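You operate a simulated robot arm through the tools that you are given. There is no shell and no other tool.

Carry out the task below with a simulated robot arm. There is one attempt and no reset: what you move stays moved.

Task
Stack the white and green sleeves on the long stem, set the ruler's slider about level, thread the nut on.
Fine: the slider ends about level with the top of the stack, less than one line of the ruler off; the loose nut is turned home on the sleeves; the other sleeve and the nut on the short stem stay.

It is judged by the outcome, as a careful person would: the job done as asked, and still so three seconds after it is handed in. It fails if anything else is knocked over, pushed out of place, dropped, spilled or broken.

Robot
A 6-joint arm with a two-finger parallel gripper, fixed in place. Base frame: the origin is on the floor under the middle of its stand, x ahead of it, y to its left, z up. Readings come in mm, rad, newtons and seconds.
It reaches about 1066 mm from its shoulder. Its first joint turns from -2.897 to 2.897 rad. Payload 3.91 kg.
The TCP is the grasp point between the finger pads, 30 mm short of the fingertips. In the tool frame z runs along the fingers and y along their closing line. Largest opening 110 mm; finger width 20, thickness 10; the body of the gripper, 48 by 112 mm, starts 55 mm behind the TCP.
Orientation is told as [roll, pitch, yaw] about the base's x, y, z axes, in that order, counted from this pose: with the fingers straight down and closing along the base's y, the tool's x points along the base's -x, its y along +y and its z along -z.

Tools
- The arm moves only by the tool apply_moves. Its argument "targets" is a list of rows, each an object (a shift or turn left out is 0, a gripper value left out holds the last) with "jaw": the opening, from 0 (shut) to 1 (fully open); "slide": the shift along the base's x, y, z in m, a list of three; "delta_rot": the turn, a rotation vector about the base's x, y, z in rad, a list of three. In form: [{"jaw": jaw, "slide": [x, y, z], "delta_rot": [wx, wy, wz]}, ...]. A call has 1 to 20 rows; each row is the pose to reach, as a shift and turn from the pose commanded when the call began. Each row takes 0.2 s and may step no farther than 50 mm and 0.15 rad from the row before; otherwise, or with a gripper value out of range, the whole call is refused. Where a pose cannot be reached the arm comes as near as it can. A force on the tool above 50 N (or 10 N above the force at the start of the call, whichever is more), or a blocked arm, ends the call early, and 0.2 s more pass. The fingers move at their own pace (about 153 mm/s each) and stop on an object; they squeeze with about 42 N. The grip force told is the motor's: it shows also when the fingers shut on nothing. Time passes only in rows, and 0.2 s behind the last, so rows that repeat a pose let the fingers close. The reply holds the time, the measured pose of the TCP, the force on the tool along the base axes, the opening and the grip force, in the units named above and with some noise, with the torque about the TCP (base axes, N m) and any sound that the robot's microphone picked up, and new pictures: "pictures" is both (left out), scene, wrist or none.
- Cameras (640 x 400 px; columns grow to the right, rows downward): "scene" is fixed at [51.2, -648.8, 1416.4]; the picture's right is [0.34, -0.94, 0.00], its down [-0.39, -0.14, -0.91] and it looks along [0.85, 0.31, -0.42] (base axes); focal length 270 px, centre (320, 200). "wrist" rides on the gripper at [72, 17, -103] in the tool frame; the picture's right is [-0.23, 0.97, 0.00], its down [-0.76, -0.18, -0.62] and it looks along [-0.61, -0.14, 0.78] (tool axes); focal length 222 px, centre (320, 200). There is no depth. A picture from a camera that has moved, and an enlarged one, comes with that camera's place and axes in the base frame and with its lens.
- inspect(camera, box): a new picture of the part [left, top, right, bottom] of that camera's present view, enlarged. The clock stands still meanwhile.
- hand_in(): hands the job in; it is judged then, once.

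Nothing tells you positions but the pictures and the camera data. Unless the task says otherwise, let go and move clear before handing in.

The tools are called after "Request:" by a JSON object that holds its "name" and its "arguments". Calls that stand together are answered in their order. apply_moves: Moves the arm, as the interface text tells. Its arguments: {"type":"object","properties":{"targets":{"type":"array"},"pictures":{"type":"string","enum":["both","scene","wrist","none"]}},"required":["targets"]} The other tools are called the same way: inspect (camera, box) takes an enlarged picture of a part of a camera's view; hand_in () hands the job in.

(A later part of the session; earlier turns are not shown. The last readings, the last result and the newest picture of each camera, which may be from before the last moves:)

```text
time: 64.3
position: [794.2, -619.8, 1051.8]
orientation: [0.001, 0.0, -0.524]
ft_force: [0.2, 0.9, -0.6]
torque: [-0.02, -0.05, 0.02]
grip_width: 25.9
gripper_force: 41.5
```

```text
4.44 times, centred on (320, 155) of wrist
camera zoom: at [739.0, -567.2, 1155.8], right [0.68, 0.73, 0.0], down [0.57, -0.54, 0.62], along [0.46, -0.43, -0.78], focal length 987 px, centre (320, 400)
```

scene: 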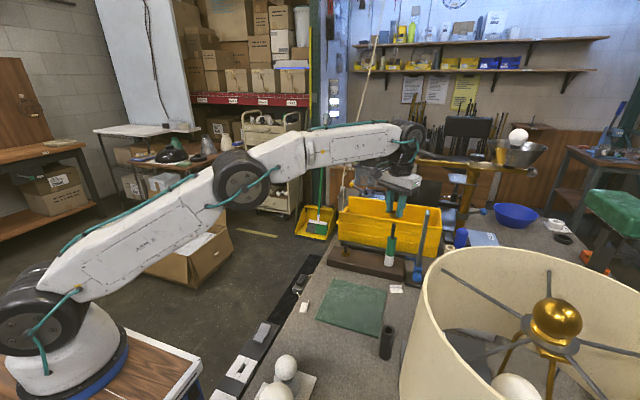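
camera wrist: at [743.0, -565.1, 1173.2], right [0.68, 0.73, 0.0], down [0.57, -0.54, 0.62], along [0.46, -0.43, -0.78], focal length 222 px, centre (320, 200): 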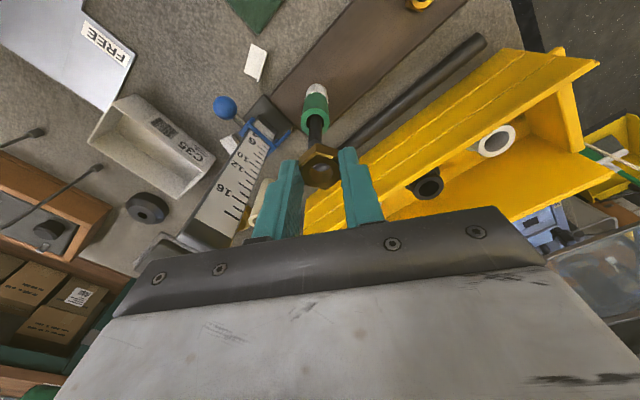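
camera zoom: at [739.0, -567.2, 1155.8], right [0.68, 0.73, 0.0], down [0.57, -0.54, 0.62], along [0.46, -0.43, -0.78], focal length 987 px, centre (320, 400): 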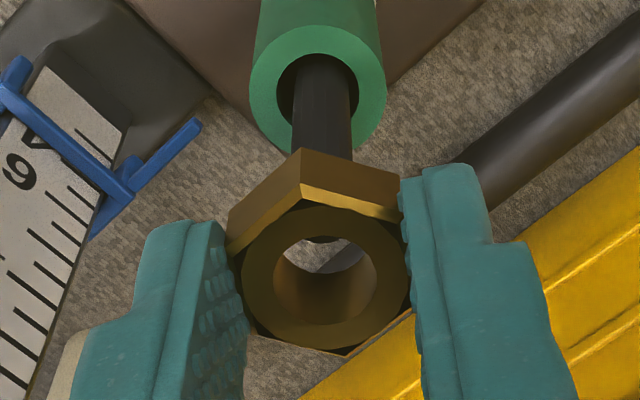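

The nut is now lined up with the stem in both views. I'll lower gently until it touches the stem's tip.

Request:
{"name": "apply_moves", "arguments": {"targets": [{"slide": [0, 0, -0.002]}, {"slide": [0, 0, -0.004]}, {"slide": [0, 0, -0.006]}], "pictures": "none"}}

Request:
{"name": "inspect", "arguments": {"camera": "scene", "box": [392, 212, 412, 237]}}

```text
time: 65.1
position: [793.9, -618.8, 1044.4]
orientation: [0.002, -0.002, -0.525]
ft_force: [0.1, -0.4, -0.1]
torque: [0.01, 0.01, 0.01]
grip_width: 25.8
gripper_force: 42.1
```

```text
16.00 times, centred on (402, 224) of scene
camera zoom: at [51.2, -648.8, 1416.4], right [0.34, -0.94, 0.0], down [-0.39, -0.14, -0.91], along [0.85, 0.31, -0.42], focal length 4325 px, centre (-992, -192)
```

zoom: 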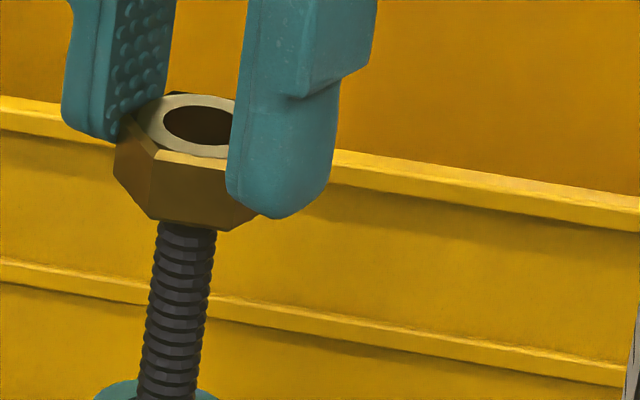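

Request:
{"name": "apply_moves", "arguments": {"targets": [{"slide": [0, 0, -0.001]}, {"slide": [0, 0, -0.002]}], "pictures": "none"}}

Request:
{"name": "apply_moves", "arguments": {"targets": [{"slide": [0, 0, -0.001]}, {"slide": [0, 0, -0.002]}], "pictures": "none"}}

Request:
{"name": "inspect", "arguments": {"camera": "scene", "box": [392, 212, 412, 237]}}

Request:
{"name": "inspect", "arguments": {"camera": "wrist", "box": [295, 110, 345, 200]}}

```text
time: 65.7
position: [793.5, -619.8, 1043.9]
orientation: [0.0, 0.002, -0.524]
ft_force: [-0.2, 0.1, 0.2]
torque: [0.04, 0.0, -0.01]
grip_width: 25.8
gripper_force: 41.5
```

```text
time: 66.3
position: [791.7, -620.0, 1041.7]
orientation: [0.003, 0.0, -0.523]
ft_force: [0.1, 0.4, 0.4]
torque: [0.01, 0.02, -0.04]
grip_width: 25.9
gripper_force: 42.0
```

```text
16.00 times, centred on (402, 224) of scene
camera zoom: at [51.2, -648.8, 1416.4], right [0.34, -0.94, 0.0], down [-0.39, -0.14, -0.91], along [0.85, 0.31, -0.42], focal length 4325 px, centre (-992, -192)
```

zoom: 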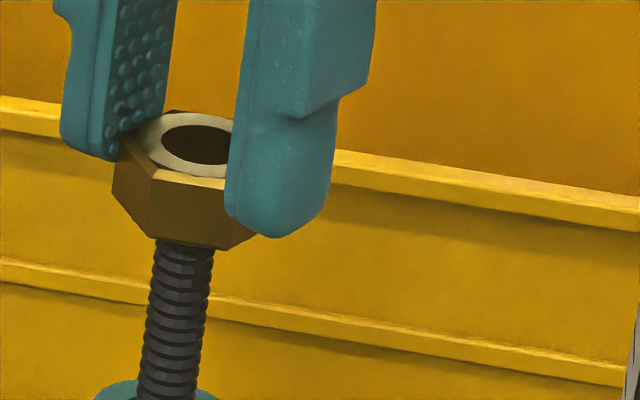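

```text
4.44 times, centred on (320, 155) of wrist
camera zoom: at [739.1, -567.7, 1145.7], right [0.68, 0.73, 0.0], down [0.57, -0.54, 0.62], along [0.46, -0.43, -0.78], focal length 987 px, centre (320, 400)
```

zoom: 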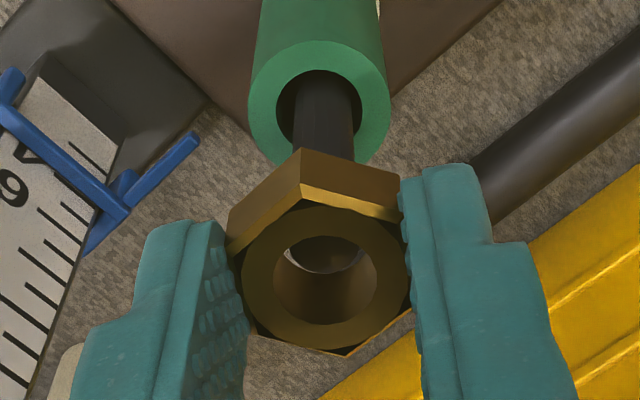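

The nut seems to be starting over the tip with no resistance. I'll lower carefully a bit more and watch the force.

Request:
{"name": "apply_moves", "arguments": {"targets": [{"slide": [0, 0, -0.001]}, {"slide": [0, 0, -0.002]}], "pictures": "none"}}

Request:
{"name": "apply_moves", "arguments": {"targets": [{"slide": [0, 0, -0.001]}, {"slide": [0, 0, -0.002]}], "pictures": "none"}}

Request:
{"name": "inspect", "arguments": {"camera": "wrist", "box": [295, 110, 345, 200]}}

Request:
{"name": "inspect", "arguments": {"camera": "scene", "box": [392, 212, 412, 237]}}

```text
time: 66.9
position: [792.8, -618.7, 1039.6]
orientation: [0.003, -0.001, -0.523]
ft_force: [0.5, 0.5, -0.3]
torque: [-0.01, -0.02, 0.0]
grip_width: 25.9
gripper_force: 42.3
```

```text
time: 67.5
position: [794.0, -619.1, 1037.8]
orientation: [0.002, 0.0, -0.522]
ft_force: [0.2, -0.3, -0.9]
torque: [-0.01, -0.03, 0.0]
grip_width: 25.8
gripper_force: 41.9
```

```text
4.44 times, centred on (320, 155) of wrist
camera zoom: at [739.4, -567.0, 1141.5], right [0.68, 0.73, 0.0], down [0.57, -0.54, 0.62], along [0.46, -0.43, -0.78], focal length 987 px, centre (320, 400)
```

zoom: 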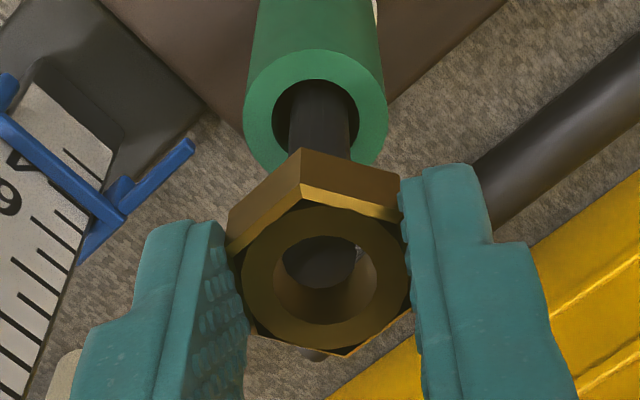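

```text
16.00 times, centred on (402, 224) of scene
camera zoom: at [51.2, -648.8, 1416.4], right [0.34, -0.94, 0.0], down [-0.39, -0.14, -0.91], along [0.85, 0.31, -0.42], focal length 4325 px, centre (-992, -192)
```

zoom: 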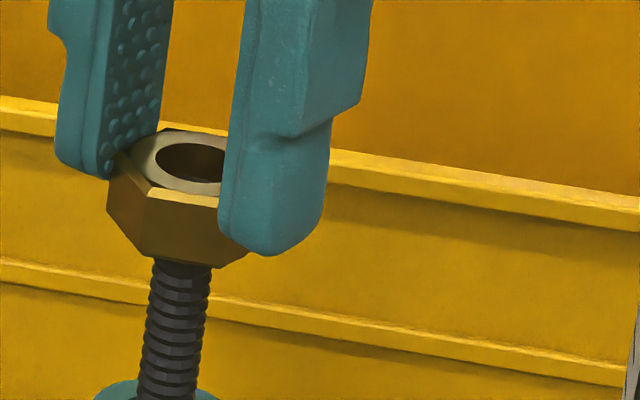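

The stem tip is inside the nut and still no resistance. I'll continue lowering slowly; as soon as I feel the thread I'll start turning.

Request:
{"name": "apply_moves", "arguments": {"targets": [{"slide": [-0.0004, -0.0004, -0.001]}, {"slide": [-0.0004, -0.0004, -0.002]}], "pictures": "none"}}

Request:
{"name": "apply_moves", "arguments": {"targets": [{"slide": [0, 0, -0.001]}, {"slide": [0, 0, -0.002]}], "pictures": "none"}}

```text
time: 68.1
position: [792.5, -619.3, 1035.7]
orientation: [0.0, 0.001, -0.523]
ft_force: [-0.3, -0.5, -1.7]
torque: [0.02, 0.02, 0.01]
grip_width: 26.0
gripper_force: 42.3
```

```text
time: 68.7
position: [791.7, -619.1, 1033.5]
orientation: [0.002, -0.001, -0.524]
ft_force: [-0.2, -0.3, -1.6]
torque: [0.02, 0.03, -0.03]
grip_width: 25.9
gripper_force: 42.1
```

No resistance yet. I'll test with a small clockwise turn at constant height to feel for the thread.

Request:
{"name": "apply_moves", "arguments": {"targets": [{"delta_rot": [0, 0, -0.1]}, {"delta_rot": [0, 0, -0.2]}, {"delta_rot": [0, 0, -0.3]}], "pictures": "none"}}

Request:
{"name": "inspect", "arguments": {"camera": "scene", "box": [390, 212, 412, 240]}}

Request:
{"name": "inspect", "arguments": {"camera": "wrist", "box": [295, 110, 345, 200]}}

```text
time: 69.5
position: [792.3, -619.1, 1033.3]
orientation: [0.001, 0.0, -0.826]
ft_force: [-0.3, 0.1, -0.5]
torque: [0.06, 0.02, -0.01]
grip_width: 25.7
gripper_force: 42.2
```

```text
14.29 times, centred on (401, 226) of scene
camera zoom: at [51.2, -648.8, 1416.4], right [0.34, -0.94, 0.0], down [-0.39, -0.14, -0.91], along [0.85, 0.31, -0.42], focal length 3861 px, centre (-837, -171)
```

zoom: 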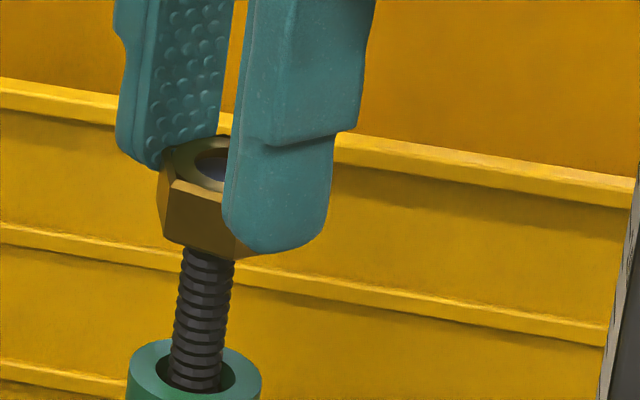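

```text
4.44 times, centred on (320, 155) of wrist
camera zoom: at [755.6, -554.4, 1138.0], right [0.87, 0.49, 0.0], down [0.38, -0.68, 0.62], along [0.31, -0.54, -0.78], focal length 987 px, centre (320, 400)
```

zoom: 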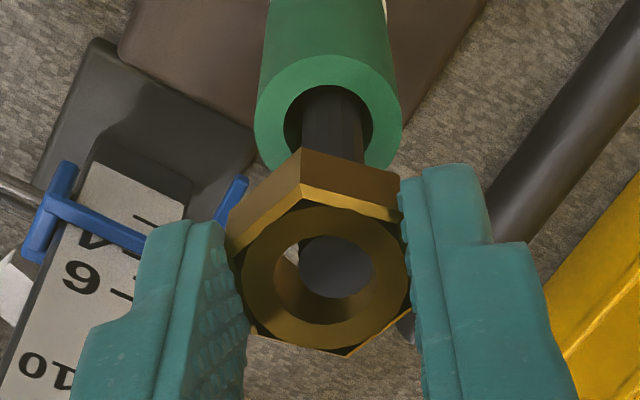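

Request:
{"name": "apply_moves", "arguments": {"targets": [{"slide": [0.0003, 0.0003, -0.001]}, {"slide": [0.0005, 0.0005, -0.002]}, {"slide": [0.0005, 0.0005, -0.003]}], "pictures": "none"}}

Request:
{"name": "apply_moves", "arguments": {"targets": [{"slide": [0, 0, -0.001]}, {"slide": [0, 0, -0.002]}, {"slide": [0, 0, -0.003]}], "pictures": "none"}}

Request:
{"name": "inspect", "arguments": {"camera": "scene", "box": [390, 212, 412, 240]}}

Request:
{"name": "inspect", "arguments": {"camera": "wrist", "box": [295, 110, 345, 200]}}

```text
time: 70.3
position: [793.3, -618.8, 1030.8]
orientation: [0.002, 0.0, -0.825]
ft_force: [-0.4, -0.3, 0.2]
torque: [-0.02, 0.02, -0.01]
grip_width: 25.8
gripper_force: 41.9
```

```text
time: 71.1
position: [793.3, -618.8, 1027.3]
orientation: [0.002, 0.0, -0.825]
ft_force: [0.5, -0.3, 0.1]
torque: [-0.03, 0.01, -0.02]
grip_width: 25.9
gripper_force: 41.4
```

```text
14.29 times, centred on (401, 226) of scene
camera zoom: at [51.2, -648.8, 1416.4], right [0.34, -0.94, 0.0], down [-0.39, -0.14, -0.91], along [0.85, 0.31, -0.42], focal length 3861 px, centre (-837, -171)
```

zoom: 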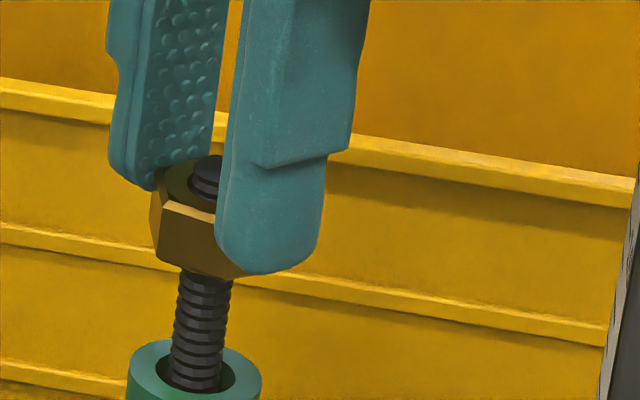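

```text
4.44 times, centred on (320, 155) of wrist
camera zoom: at [756.3, -553.5, 1132.4], right [0.87, 0.49, 0.0], down [0.39, -0.68, 0.62], along [0.31, -0.54, -0.78], focal length 987 px, centre (320, 400)
```

zoom: 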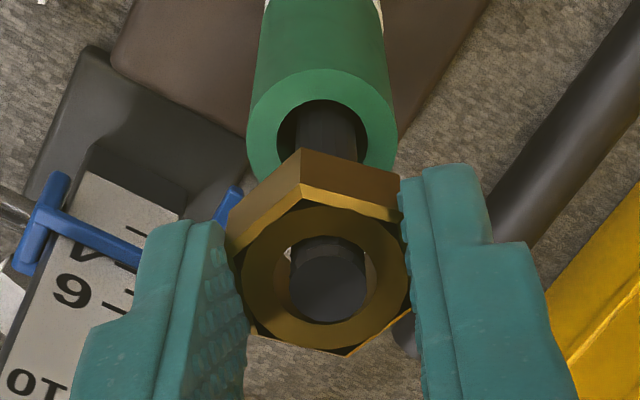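

The nut slides over the stem tip without catching. I'll turn it clockwise while following it down slowly, watching force and torque.

Request:
{"name": "apply_moves", "arguments": {"targets": [{"slide": [0, 0, -0.001], "delta_rot": [0, 0, -0.14]}, {"slide": [0, 0, -0.002], "delta_rot": [0, 0, -0.28]}, {"slide": [0, 0, -0.003], "delta_rot": [0, 0, -0.42]}, {"slide": [0, 0, -0.004], "delta_rot": [0, 0, -0.56]}, {"slide": [0, 0, -0.005], "delta_rot": [0, 0, -0.7]}, {"slide": [0, 0, -0.006], "delta_rot": [0, 0, -0.84]}], "pictures": "none"}}

Request:
{"name": "inspect", "arguments": {"camera": "scene", "box": [388, 212, 412, 245]}}

Request:
{"name": "inspect", "arguments": {"camera": "wrist", "box": [285, 110, 355, 210]}}

```text
time: 72.5
position: [794.6, -617.6, 1020.3]
orientation: [0.001, 0.0, -1.666]
ft_force: [4.4, 8.8, 2.7]
torque: [0.29, -0.08, 0.03]
grip_width: 25.9
gripper_force: 42.0
```

```text
12.12 times, centred on (400, 228) of scene
camera zoom: at [51.2, -648.8, 1416.4], right [0.34, -0.94, 0.0], down [-0.39, -0.14, -0.91], along [0.85, 0.31, -0.42], focal length 3276 px, centre (-650, -146)
```

zoom: 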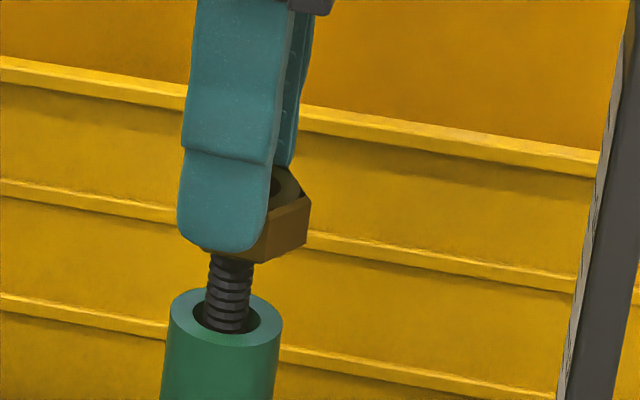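

```text
4.00 times, centred on (320, 160) of wrist
camera zoom: at [817.8, -547.0, 1126.0], right [0.95, -0.32, 0.0], down [-0.25, -0.74, 0.62], along [-0.2, -0.59, -0.78], focal length 888 px, centre (320, 360)
```

zoom: 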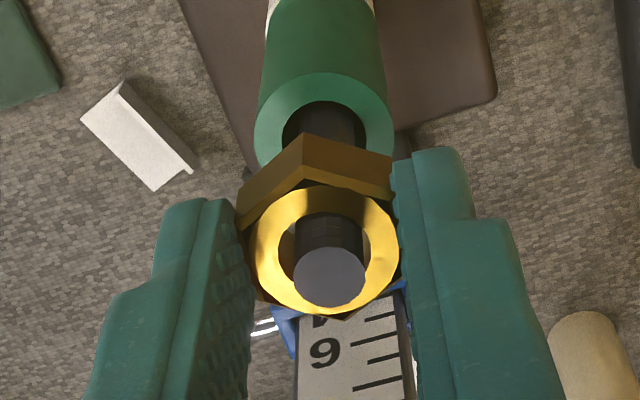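

There is some side force: the nut axis is about 2 mm off toward -y. I'll shift to centre it on the stem.

Request:
{"name": "apply_moves", "arguments": {"targets": [{"slide": [0.0005, 0.001, 0]}, {"slide": [0.0008, 0.0018, 0]}, {"slide": [0.0008, 0.0018, 0]}], "pictures": "none"}}

Request:
{"name": "inspect", "arguments": {"camera": "scene", "box": [388, 212, 412, 245]}}

Request:
{"name": "inspect", "arguments": {"camera": "wrist", "box": [295, 130, 345, 200]}}

```text
time: 73.3
position: [793.6, -618.9, 1020.9]
orientation: [0.0, 0.001, -1.664]
ft_force: [3.4, 2.0, -1.2]
torque: [0.06, -0.08, 0.0]
grip_width: 25.7
gripper_force: 42.0
```

```text
12.12 times, centred on (400, 228) of scene
camera zoom: at [51.2, -648.8, 1416.4], right [0.34, -0.94, 0.0], down [-0.39, -0.14, -0.91], along [0.85, 0.31, -0.42], focal length 3276 px, centre (-650, -146)
```

zoom: 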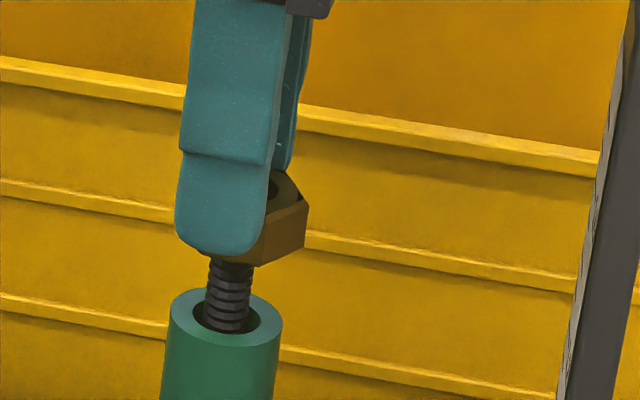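

```text
5.71 times, centred on (320, 165) of wrist
camera zoom: at [817.5, -546.6, 1125.2], right [0.95, -0.32, 0.0], down [-0.25, -0.74, 0.62], along [-0.2, -0.59, -0.78], focal length 1269 px, centre (320, 400)
```

zoom: 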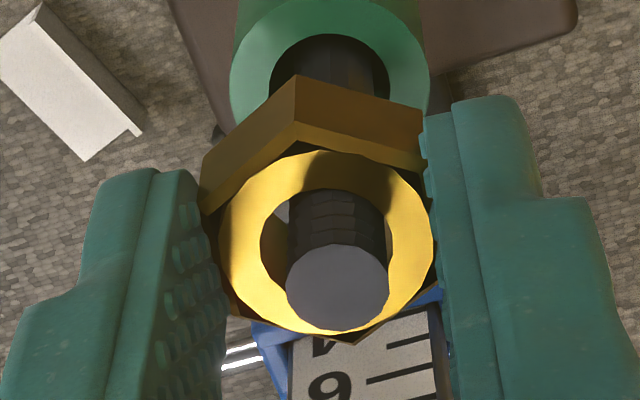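

Request:
{"name": "apply_moves", "arguments": {"targets": [{"slide": [0.0012, 0.0003, 0]}, {"slide": [0.0012, 0.0003, 0]}], "pictures": "none"}}

Request:
{"name": "inspect", "arguments": {"camera": "wrist", "box": [295, 130, 345, 200]}}

```text
time: 73.9
position: [794.6, -618.5, 1022.2]
orientation: [0.001, 0.001, -1.664]
ft_force: [-0.3, 0.8, -0.4]
torque: [0.01, 0.02, 0.01]
grip_width: 25.7
gripper_force: 42.1
```

```text
5.71 times, centred on (320, 165) of wrist
camera zoom: at [818.4, -545.9, 1125.7], right [0.95, -0.32, 0.0], down [-0.25, -0.74, 0.62], along [-0.2, -0.59, -0.78], focal length 1269 px, centre (320, 400)
```

zoom: 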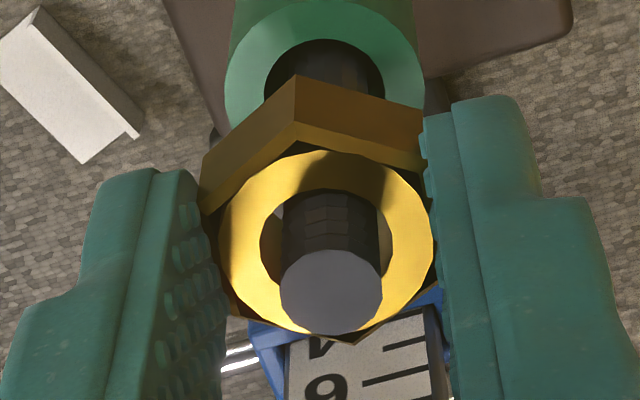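

Side force is gone. I'll continue down in steps toward the stack top.

Request:
{"name": "apply_moves", "arguments": {"targets": [{"slide": [0, 0, -0.002], "delta_rot": [0, 0, -0.05]}, {"slide": [0, 0, -0.004], "delta_rot": [0, 0, -0.1]}, {"slide": [0, 0, -0.006], "delta_rot": [0, 0, -0.15]}, {"slide": [0, 0, -0.008], "delta_rot": [0, 0, -0.2]}, {"slide": [0, 0, -0.01], "delta_rot": [0, 0, -0.25]}], "pictures": "none"}}

Request:
{"name": "inspect", "arguments": {"camera": "scene", "box": [385, 215, 415, 250]}}

Request:
{"name": "inspect", "arguments": {"camera": "wrist", "box": [295, 130, 345, 200]}}

```text
time: 75.1
position: [795.5, -616.9, 1012.0]
orientation: [0.003, 0.0, -1.914]
ft_force: [-0.1, -0.5, -0.6]
torque: [-0.03, 0.0, 0.01]
grip_width: 25.7
gripper_force: 41.9
```

```text
11.43 times, centred on (400, 232) of scene
camera zoom: at [51.2, -648.8, 1416.4], right [0.34, -0.94, 0.0], down [-0.39, -0.14, -0.91], along [0.85, 0.31, -0.42], focal length 3089 px, centre (-594, -171)
```

zoom: 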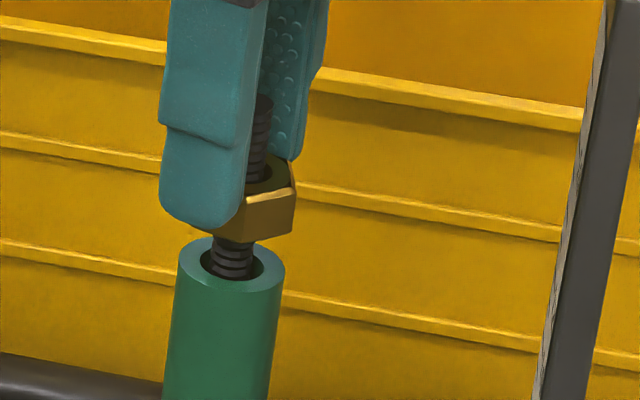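

```text
5.71 times, centred on (320, 165) of wrist
camera zoom: at [835.9, -553.6, 1116.0], right [0.84, -0.54, 0.0], down [-0.42, -0.66, 0.62], along [-0.34, -0.52, -0.78], focal length 1269 px, centre (320, 400)
```

zoom: 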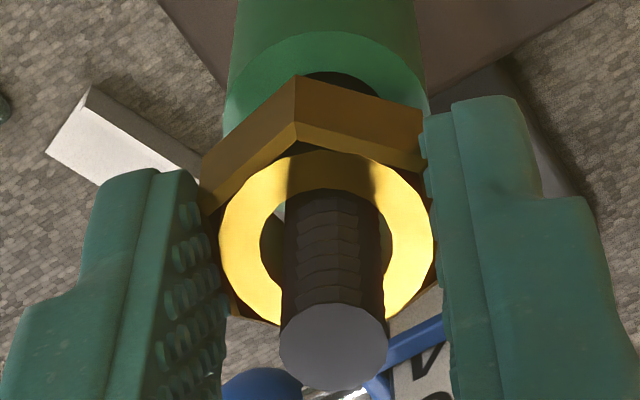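

Request:
{"name": "apply_moves", "arguments": {"targets": [{"slide": [0, 0, -0.002], "delta_rot": [0, 0, -0.05]}, {"slide": [0, 0, -0.004], "delta_rot": [0, 0, -0.1]}, {"slide": [0, 0, -0.006], "delta_rot": [0, 0, -0.15]}, {"slide": [0, 0, -0.008], "delta_rot": [0, 0, -0.2]}], "pictures": "none"}}

Request:
{"name": "inspect", "arguments": {"camera": "scene", "box": [385, 215, 415, 250]}}

Request:
{"name": "inspect", "arguments": {"camera": "wrist", "box": [290, 120, 350, 200]}}

```text
time: 76.1
position: [796.6, -617.5, 1002.1]
orientation: [-0.001, -0.001, -2.116]
ft_force: [-0.3, 0.5, 0.2]
torque: [-0.01, -0.03, 0.0]
grip_width: 25.9
gripper_force: 41.9
```

```text
11.43 times, centred on (400, 232) of scene
camera zoom: at [51.2, -648.8, 1416.4], right [0.34, -0.94, 0.0], down [-0.39, -0.14, -0.91], along [0.85, 0.31, -0.42], focal length 3089 px, centre (-594, -171)
```

zoom: 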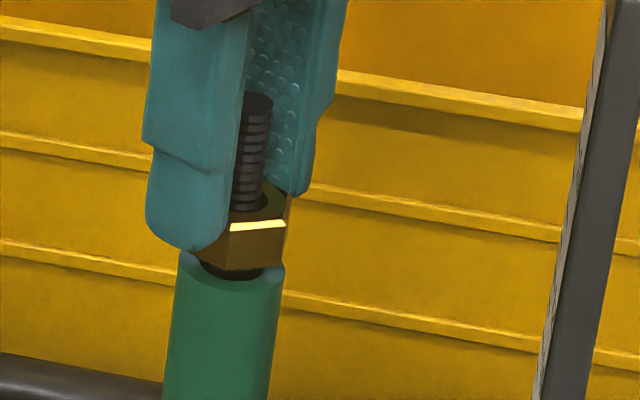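

```text
5.00 times, centred on (320, 160) of wrist
camera zoom: at [848.3, -563.0, 1107.0], right [0.72, -0.7, 0.0], down [-0.55, -0.56, 0.62], along [-0.43, -0.45, -0.78], focal length 1111 px, centre (320, 400)
```

zoom: 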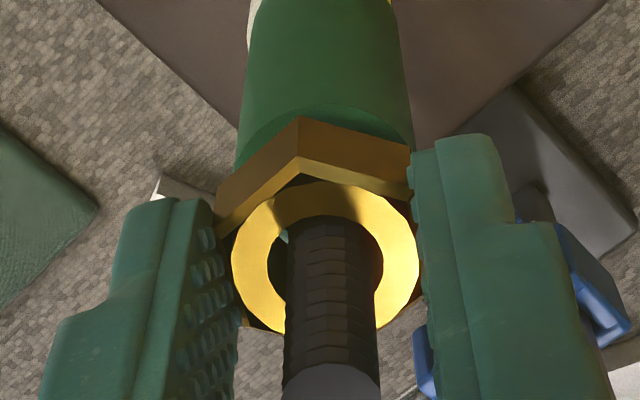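

Request:
{"name": "apply_moves", "arguments": {"targets": [{"slide": [0, 0, -0.001]}, {"slide": [0, 0, -0.002]}, {"slide": [0, 0, -0.003]}], "pictures": "none"}}

Request:
{"name": "apply_moves", "arguments": {"targets": [{"slide": [0, 0, -0.001]}, {"slide": [0, 0, -0.002]}], "pictures": "none"}}

Request:
{"name": "inspect", "arguments": {"camera": "scene", "box": [388, 225, 412, 250]}}

```text
time: 76.9
position: [795.2, -617.4, 1002.1]
orientation: [0.004, -0.002, -2.114]
ft_force: [11.3, -5.2, 10.3]
torque: [-0.09, -0.21, 0.05]
grip_width: 25.9
gripper_force: 41.6
```

```text
time: 77.5
position: [797.2, -616.1, 1003.3]
orientation: [0.01, -0.002, -2.114]
ft_force: [24.9, -14.7, 35.1]
torque: [-0.31, -0.79, 0.1]
grip_width: 25.7
gripper_force: 41.8
```

```text
16.00 times, centred on (400, 238) of scene
camera zoom: at [51.2, -648.8, 1416.4], right [0.34, -0.94, 0.0], down [-0.39, -0.14, -0.91], along [0.85, 0.31, -0.42], focal length 4325 px, centre (-960, -400)
```

zoom: 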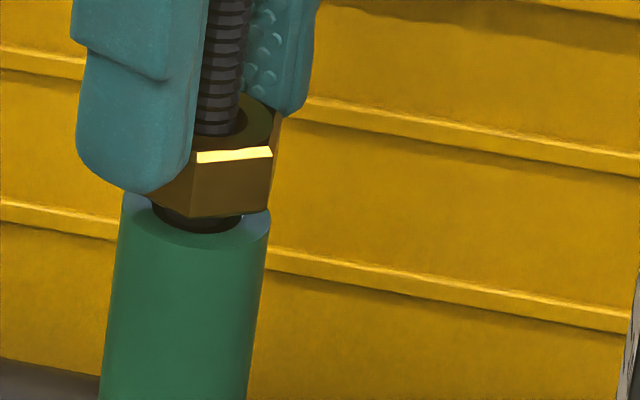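

There is contact before the nut is home, directed along the closing line, so a fingertip probably touches the rim of the green sleeve. I'll back off slightly and look.

Request:
{"name": "apply_moves", "arguments": {"targets": [{"slide": [0, 0, 0.003]}, {"slide": [0, 0, 0.006]}]}}

Request:
{"name": "inspect", "arguments": {"camera": "wrist", "box": [280, 90, 360, 200]}}

Request:
{"name": "inspect", "arguments": {"camera": "scene", "box": [388, 225, 412, 250]}}

```text
time: 78.1
position: [797.3, -617.2, 1003.1]
orientation: [-0.001, 0.001, -2.113]
ft_force: [30.6, -18.2, 9.7]
torque: [-0.73, -1.01, 0.08]
grip_width: 25.9
gripper_force: 41.8
camera wrist: at [848.7, -563.1, 1106.6], right [0.72, -0.7, 0.0], down [-0.55, -0.56, 0.62], along [-0.43, -0.45, -0.78], focal length 222 px, centre (320, 200)
```

scene: 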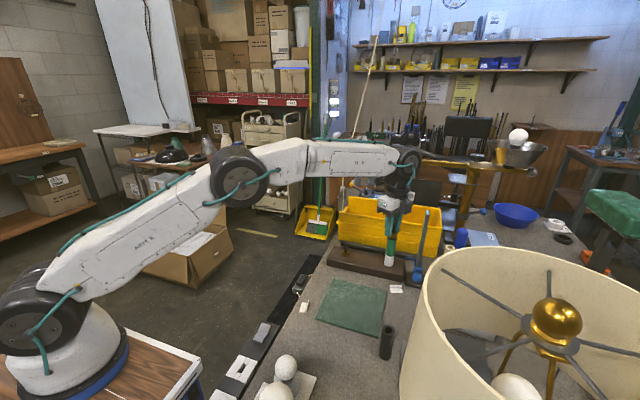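
wrist: 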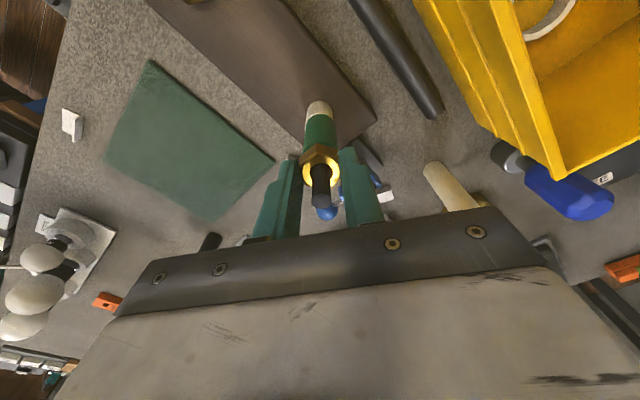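

```text
3.64 times, centred on (320, 145) of wrist
camera zoom: at [848.7, -563.1, 1106.6], right [0.72, -0.7, 0.0], down [-0.55, -0.56, 0.62], along [-0.43, -0.45, -0.78], focal length 808 px, centre (320, 400)
```

zoom: 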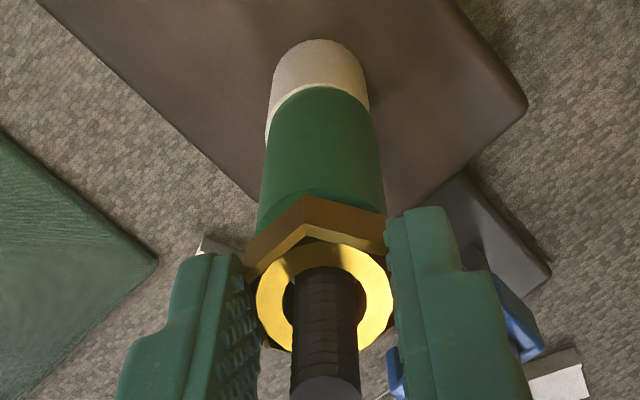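

```text
16.00 times, centred on (400, 238) of scene
camera zoom: at [51.2, -648.8, 1416.4], right [0.34, -0.94, 0.0], down [-0.39, -0.14, -0.91], along [0.85, 0.31, -0.42], focal length 4325 px, centre (-960, -400)
```

zoom: 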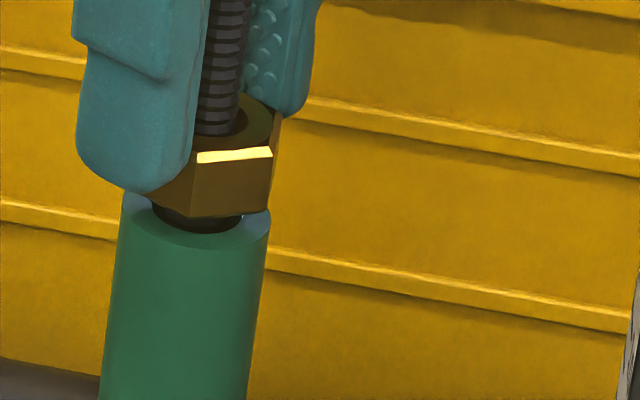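

After backing off, the nut stayed put and is exactly coaxial with the stem: the thread has caught. The side force comes from my slight offset, so I'll shift the tool to relieve it before turning.

Request:
{"name": "apply_moves", "arguments": {"targets": [{"slide": [0.0008, -0.0005, -0.001]}, {"slide": [0.0015, -0.0009, -0.002]}], "pictures": "none"}}

```text
time: 78.7
position: [797.2, -616.6, 1003.0]
orientation: [-0.002, -0.002, -2.113]
ft_force: [12.4, -0.9, 9.3]
torque: [-0.11, -0.34, 0.07]
grip_width: 26.0
gripper_force: 42.1
```

Request:
{"name": "apply_moves", "arguments": {"targets": [{"slide": [0.0006, 0.0002, 0]}, {"slide": [0.0009, 0.0003, 0.0]}], "pictures": "none"}}

Request:
{"name": "inspect", "arguments": {"camera": "wrist", "box": [290, 110, 350, 200]}}

Request:
{"name": "inspect", "arguments": {"camera": "scene", "box": [386, 210, 414, 250]}}

```text
time: 79.3
position: [797.2, -616.8, 1002.4]
orientation: [-0.003, 0.0, -2.115]
ft_force: [-0.9, 7.8, 6.6]
torque: [0.23, 0.05, 0.0]
grip_width: 26.0
gripper_force: 41.6
```

```text
4.44 times, centred on (320, 155) of wrist
camera zoom: at [849.0, -563.4, 1106.6], right [0.72, -0.7, 0.0], down [-0.55, -0.56, 0.62], along [-0.44, -0.45, -0.78], focal length 987 px, centre (320, 400)
```

zoom: 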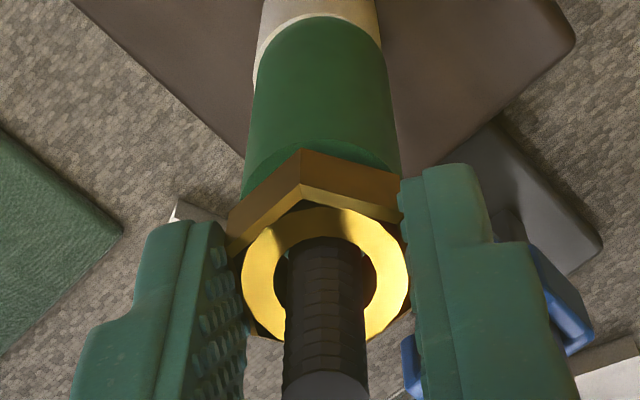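

```text
10.00 times, centred on (400, 230) of scene
camera zoom: at [51.2, -648.8, 1416.4], right [0.34, -0.94, 0.0], down [-0.39, -0.14, -0.91], along [0.85, 0.31, -0.42], focal length 2703 px, centre (-480, -100)
```

zoom: 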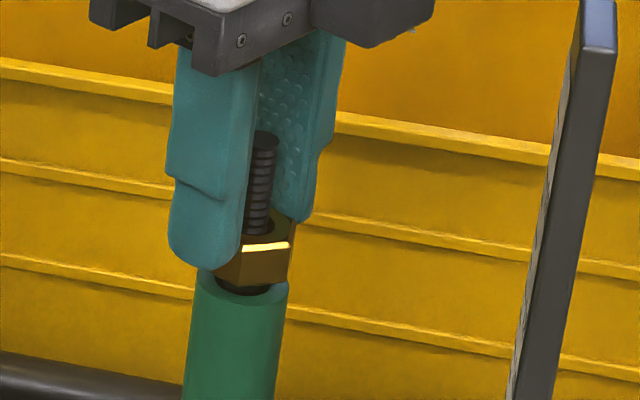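

Request:
{"name": "apply_moves", "arguments": {"targets": [{"slide": [0, 0.0005, 0]}, {"slide": [0, 0.0005, 0], "delta_rot": [0, 0, -0.1]}, {"slide": [0, 0.0005, 0], "delta_rot": [0, 0, -0.2]}, {"slide": [0, 0.0005, 0], "delta_rot": [0, 0, -0.3]}, {"slide": [0, 0.0005, 0], "delta_rot": [0, 0, -0.4]}], "pictures": "none"}}

Request:
{"name": "inspect", "arguments": {"camera": "scene", "box": [386, 210, 414, 250]}}

Request:
{"name": "inspect", "arguments": {"camera": "wrist", "box": [290, 110, 350, 200]}}

```text
time: 80.5
position: [797.6, -619.5, 1001.3]
orientation: [0.002, -0.004, -2.516]
ft_force: [4.0, -3.9, -3.4]
torque: [-0.08, -0.04, 0.03]
grip_width: 25.8
gripper_force: 42.0
```

```text
10.00 times, centred on (400, 230) of scene
camera zoom: at [51.2, -648.8, 1416.4], right [0.34, -0.94, 0.0], down [-0.39, -0.14, -0.91], along [0.85, 0.31, -0.42], focal length 2703 px, centre (-480, -100)
```

zoom: 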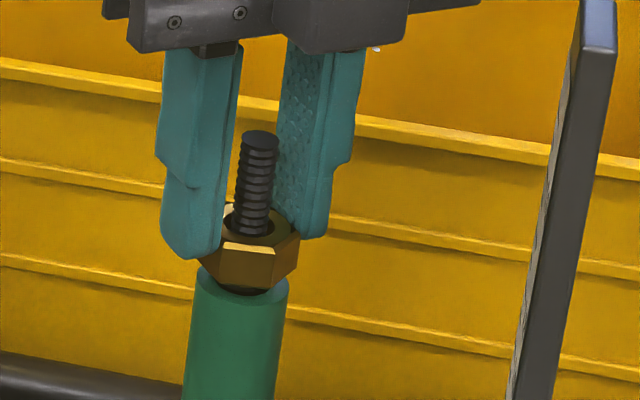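

```text
4.44 times, centred on (320, 155) of wrist
camera zoom: at [866.4, -588.5, 1106.0], right [0.39, -0.92, 0.0], down [-0.72, -0.3, 0.62], along [-0.57, -0.24, -0.78], focal length 987 px, centre (320, 400)
```

zoom: 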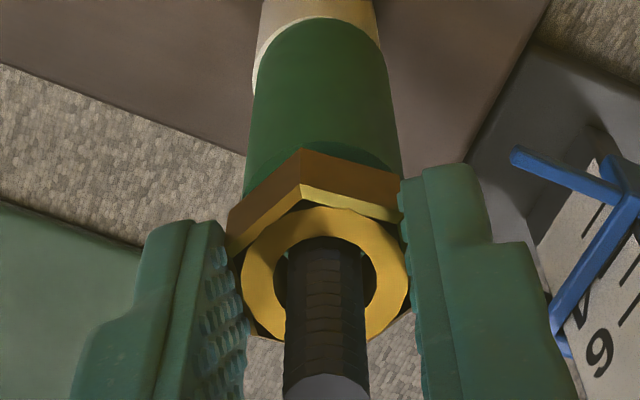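

With the turn, the nut pulls the tool down slightly, so the thread is working. I'll keep turning clockwise and follow it down, guided by the force readings.

Request:
{"name": "apply_moves", "arguments": {"targets": [{"slide": [0.0001, -0.0001, 0], "delta_rot": [0, 0, -0.1]}, {"slide": [0.0001, -0.0001, 0], "delta_rot": [0, 0, -0.2]}, {"slide": [0.0002, -0.0002, 0], "delta_rot": [0, 0, -0.3]}, {"slide": [0.0002, -0.0002, 0], "delta_rot": [0, 0, -0.4]}, {"slide": [0.0002, -0.0002, 0], "delta_rot": [0, 0, -0.5]}], "pictures": "none"}}

```text
time: 81.7
position: [798.1, -619.0, 1000.0]
orientation: [0.003, 0.0, -3.02]
ft_force: [15.3, -24.1, -10.6]
torque: [-0.64, -0.36, 0.06]
grip_width: 25.8
gripper_force: 42.0
```

Tracking the side forces against yaw, the nut axis is offset about 2.9 mm from the TCP, with the stem axis at about (795.2,-620.9) in commanded coordinates. From here I'll turn about that axis so the side load stays low.

Request:
{"name": "apply_moves", "arguments": {"targets": [{"slide": [0.0005, -0.0009, -0.0003]}, {"slide": [0.001, -0.0017, -0.0006]}], "pictures": "none"}}

Request:
{"name": "apply_moves", "arguments": {"targets": [{"slide": [7e-05, -0.0004, -0.0001], "delta_rot": [0, 0, -0.15]}, {"slide": [6e-05, -0.0008, -0.0002], "delta_rot": [0, 0, -0.3]}, {"slide": [0.0, -0.0013, -0.0003], "delta_rot": [0, 0, -0.45]}], "pictures": "none"}}

Request:
{"name": "inspect", "arguments": {"camera": "scene", "box": [386, 210, 414, 250]}}

```text
time: 82.3
position: [796.9, -619.3, 1000.3]
orientation: [0.0, -0.002, -3.013]
ft_force: [3.8, -17.4, -8.8]
torque: [-0.51, -0.27, 0.07]
grip_width: 25.8
gripper_force: 42.5
```

```text
time: 83.1
position: [798.3, -621.5, 1000.0]
orientation: [0.0, -0.003, 2.817]
ft_force: [-8.6, -8.2, -10.7]
torque: [-0.37, -0.12, 0.01]
grip_width: 25.9
gripper_force: 42.5
```

```text
10.00 times, centred on (400, 230) of scene
camera zoom: at [51.2, -648.8, 1416.4], right [0.34, -0.94, 0.0], down [-0.39, -0.14, -0.91], along [0.85, 0.31, -0.42], focal length 2703 px, centre (-480, -100)
```

zoom: 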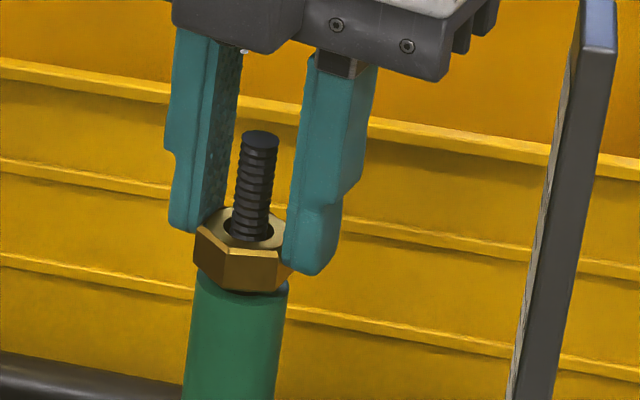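

Request:
{"name": "apply_moves", "arguments": {"targets": [{"slide": [-0.0005, -0.0004, -0.001]}, {"slide": [-0.0006, -0.0005, -0.002]}], "pictures": "none"}}

Request:
{"name": "inspect", "arguments": {"camera": "wrist", "box": [290, 110, 350, 200]}}

Request:
{"name": "inspect", "arguments": {"camera": "scene", "box": [391, 225, 411, 245]}}

```text
time: 83.7
position: [797.8, -621.8, 1001.6]
orientation: [0.001, -0.001, 2.818]
ft_force: [-13.3, 2.6, -2.2]
torque: [0.14, 0.51, 0.03]
grip_width: 25.8
gripper_force: 42.1
```

```text
4.44 times, centred on (320, 155) of wrist
camera zoom: at [861.8, -659.2, 1104.5], right [-0.52, -0.85, 0.0], down [-0.67, 0.41, 0.62], along [-0.53, 0.33, -0.78], focal length 987 px, centre (320, 400)
```

zoom: 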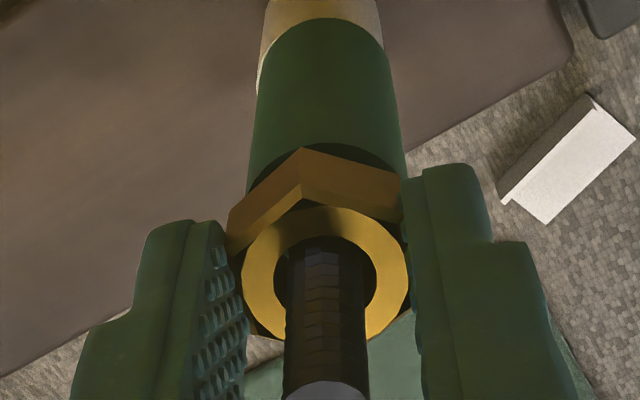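

```text
16.00 times, centred on (401, 235) of scene
camera zoom: at [51.2, -648.8, 1416.4], right [0.34, -0.94, 0.0], down [-0.39, -0.14, -0.91], along [0.85, 0.31, -0.42], focal length 4325 px, centre (-976, -360)
```

zoom: 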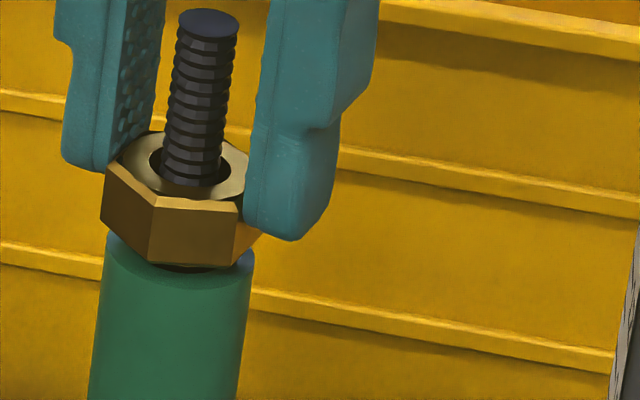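

Request:
{"name": "inspect", "arguments": {"camera": "scene", "box": [393, 234, 405, 244]}}

```text
16.00 times, centred on (399, 239) of scene
camera zoom: at [51.2, -648.8, 1416.4], right [0.34, -0.94, 0.0], down [-0.39, -0.14, -0.91], along [0.85, 0.31, -0.42], focal length 4325 px, centre (-944, -424)
```

zoom: 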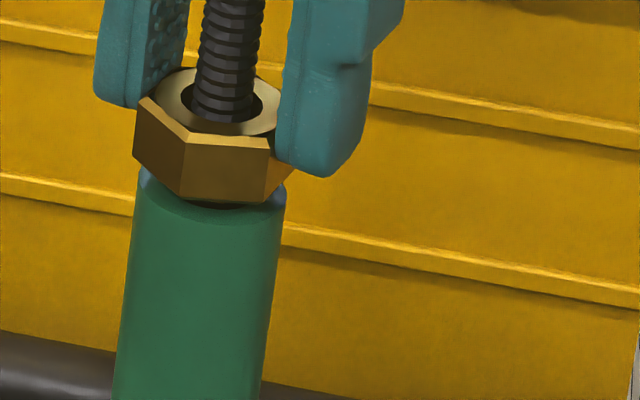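

The nut isn't slipping in the grip and about 4 mm remain to the sleeve. I'll continue turning clockwise, following down about 1 mm per radian with a small recentring.

Request:
{"name": "apply_moves", "arguments": {"targets": [{"slide": [-0.0009, 0.0002, 0]}, {"slide": [-0.00107, 0.0, -0.00015], "delta_rot": [0, 0, -0.15]}, {"slide": [-0.00126, -0.00017, -0.0003], "delta_rot": [0, 0, -0.3]}, {"slide": [-0.00147, -0.0003, -0.00045], "delta_rot": [0, 0, -0.45]}, {"slide": [-0.0017, -0.00039, -0.0006], "delta_rot": [0, 0, -0.6]}], "pictures": "none"}}

Request:
{"name": "inspect", "arguments": {"camera": "scene", "box": [393, 234, 405, 244]}}

```text
time: 84.9
position: [796.4, -620.4, 1000.2]
orientation: [0.001, 0.003, 2.466]
ft_force: [9.8, -10.1, 5.6]
torque: [-0.22, -0.24, 0.04]
grip_width: 25.8
gripper_force: 42.2
out of reach, approached as far as the arm can: row 4, 5
```

```text
16.00 times, centred on (399, 239) of scene
camera zoom: at [51.2, -648.8, 1416.4], right [0.34, -0.94, 0.0], down [-0.39, -0.14, -0.91], along [0.85, 0.31, -0.42], focal length 4325 px, centre (-944, -424)
```

zoom: 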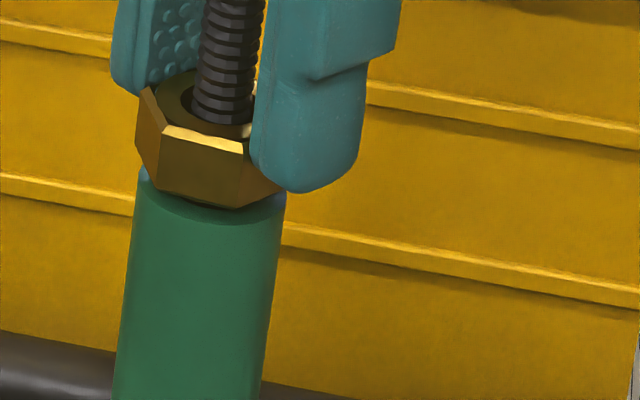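

The wrist reached its turning limit at about yaw -3.82. I'll open, rewind by 180° (the hex flats repeat every 60°) and regrip centred on the stem axis.

Request:
{"name": "apply_moves", "arguments": {"targets": [{"jaw": 0.3}, {"jaw": 0.42}, {"jaw": 0.42, "slide": [-0.0005, 0.0015, 0.001], "delta_rot": [0, 0, 0.15]}, {"slide": [-0.0005, 0.0015, 0.001], "delta_rot": [0, 0, 0.3]}, {"slide": [-0.0005, 0.0015, 0.001], "delta_rot": [0, 0, 0.45]}, {"slide": [-0.0005, 0.0015, 0.001], "delta_rot": [0, 0, 0.6]}, {"slide": [-0.0005, 0.0015, 0.001], "delta_rot": [0, 0, 0.75]}, {"slide": [-0.0005, 0.0015, 0.001], "delta_rot": [0, 0, 0.9]}, {"slide": [-0.0005, 0.0015, 0.001], "delta_rot": [0, 0, 1.05]}, {"slide": [-0.0005, 0.0015, 0.001], "delta_rot": [0, 0, 1.2]}, {"slide": [-0.0005, 0.0015, 0.001], "delta_rot": [0, 0, 1.35]}, {"slide": [-0.0005, 0.0015, 0.001], "delta_rot": [0, 0, 1.5]}]}}

Request:
{"name": "inspect", "arguments": {"camera": "scene", "box": [386, 215, 414, 250]}}

```text
time: 87.5
position: [794.0, -620.2, 1000.9]
orientation: [0.003, 0.001, -2.312]
ft_force: [0.6, 1.0, 0.4]
torque: [-0.02, -0.02, -0.01]
grip_width: 46.3
gripper_force: 0.1
camera wrist: at [857.2, -577.4, 1104.2], right [0.57, -0.82, 0.0], down [-0.65, -0.44, 0.62], along [-0.51, -0.35, -0.78], focal length 222 px, centre (320, 200)
```

scene: 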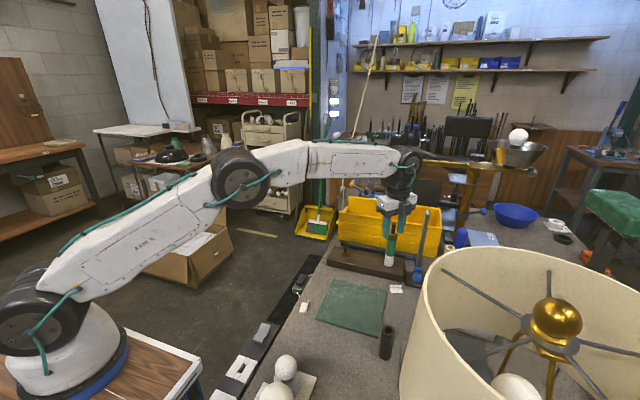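
wrist: 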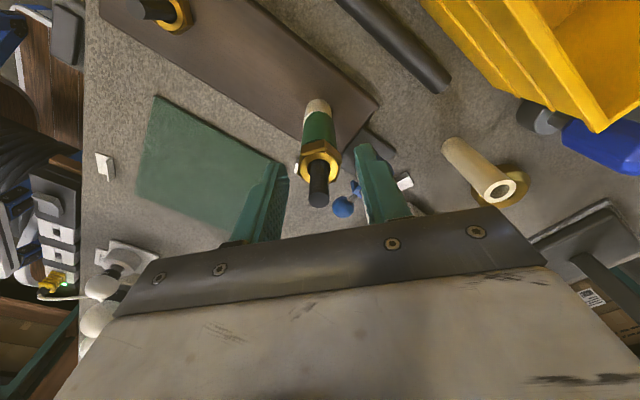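

```text
11.43 times, centred on (400, 232) of scene
camera zoom: at [51.2, -648.8, 1416.4], right [0.34, -0.94, 0.0], down [-0.39, -0.14, -0.91], along [0.85, 0.31, -0.42], focal length 3089 px, centre (-594, -171)
```

zoom: 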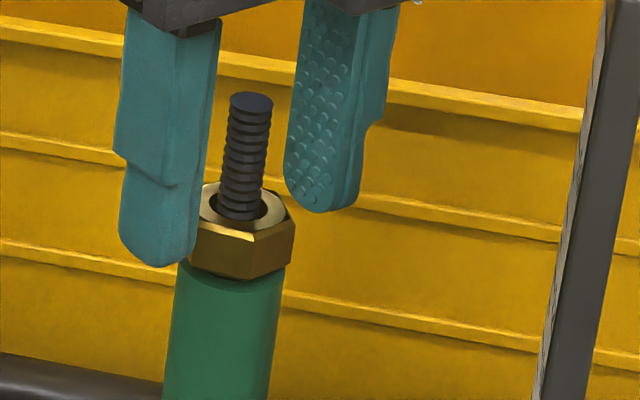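

Request:
{"name": "inspect", "arguments": {"camera": "wrist", "box": [285, 90, 355, 210]}}

Request:
{"name": "inspect", "arguments": {"camera": "scene", "box": [392, 230, 408, 246]}}

```text
3.33 times, centred on (320, 150) of wrist
camera zoom: at [857.2, -577.4, 1104.2], right [0.57, -0.82, 0.0], down [-0.65, -0.44, 0.62], along [-0.51, -0.35, -0.78], focal length 740 px, centre (320, 367)
```

zoom: 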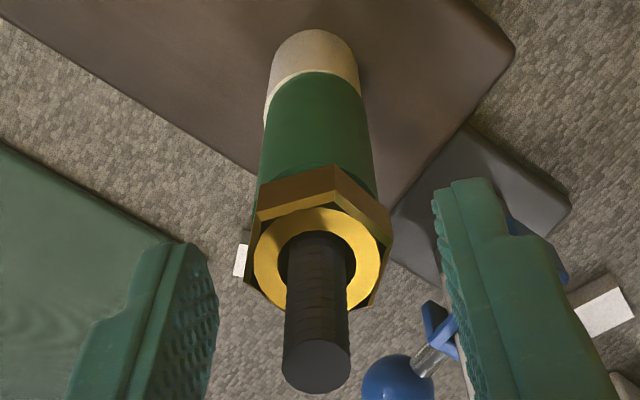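

```text
16.00 times, centred on (400, 238) of scene
camera zoom: at [51.2, -648.8, 1416.4], right [0.34, -0.94, 0.0], down [-0.39, -0.14, -0.91], along [0.85, 0.31, -0.42], focal length 4325 px, centre (-960, -408)
```

zoom: 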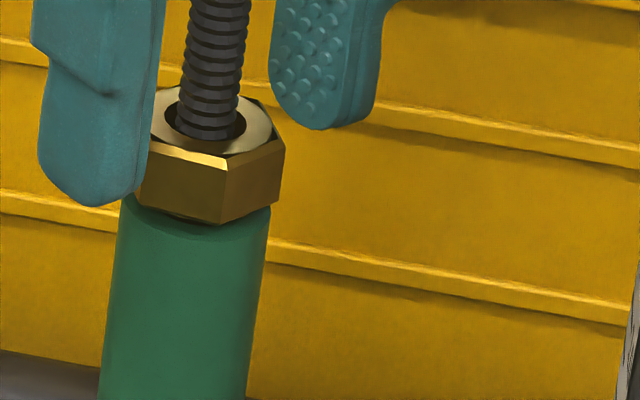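

The thread holds the nut in place when released. Estimated remaining descent is about 4 mm. Finishing the rewind, then regripping.

Request:
{"name": "apply_moves", "arguments": {"targets": [{"jaw": 0.42, "delta_rot": [0, 0, 0.15]}, {"delta_rot": [0, 0, 0.3]}, {"delta_rot": [0, 0, 0.45]}, {"delta_rot": [0, 0, 0.6]}, {"delta_rot": [0, 0, 0.75]}, {"delta_rot": [0, 0, 0.9]}, {"delta_rot": [0, 0, 1.05]}, {"delta_rot": [0, 0, 1.2]}, {"delta_rot": [0, 0, 1.35]}, {"delta_rot": [0, 0, 1.5]}, {"delta_rot": [0, 0, 1.6416]}, {"delta_rot": [0, 0, 1.6416]}], "pictures": "none"}}

Request:
{"name": "inspect", "arguments": {"camera": "wrist", "box": [270, 90, 370, 210]}}

Request:
{"name": "inspect", "arguments": {"camera": "scene", "box": [386, 215, 414, 250]}}

```text
time: 90.1
position: [795.4, -621.9, 1001.1]
orientation: [0.003, -0.001, -0.671]
ft_force: [-0.3, 0.9, 0.2]
torque: [0.02, -0.03, -0.01]
grip_width: 46.2
gripper_force: 0.1
```

```text
3.33 times, centred on (320, 150) of wrist
camera zoom: at [749.5, -561.6, 1104.3], right [0.78, 0.62, 0.0], down [0.49, -0.61, 0.62], along [0.39, -0.49, -0.78], focal length 740 px, centre (320, 367)
```

zoom: 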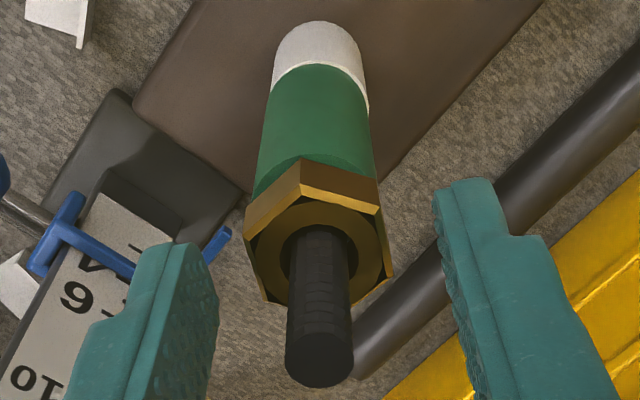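

```text
11.43 times, centred on (400, 232) of scene
camera zoom: at [51.2, -648.8, 1416.4], right [0.34, -0.94, 0.0], down [-0.39, -0.14, -0.91], along [0.85, 0.31, -0.42], focal length 3089 px, centre (-594, -171)
```

zoom: 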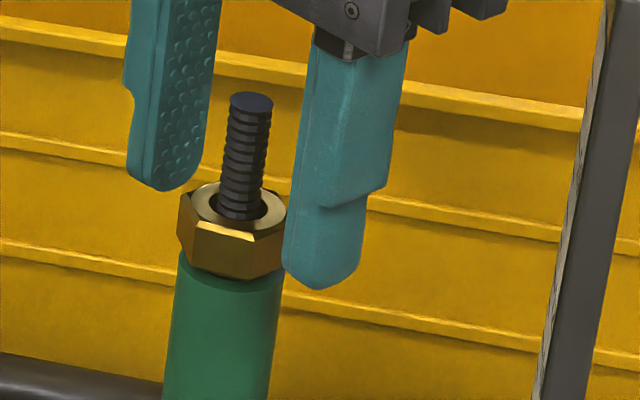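

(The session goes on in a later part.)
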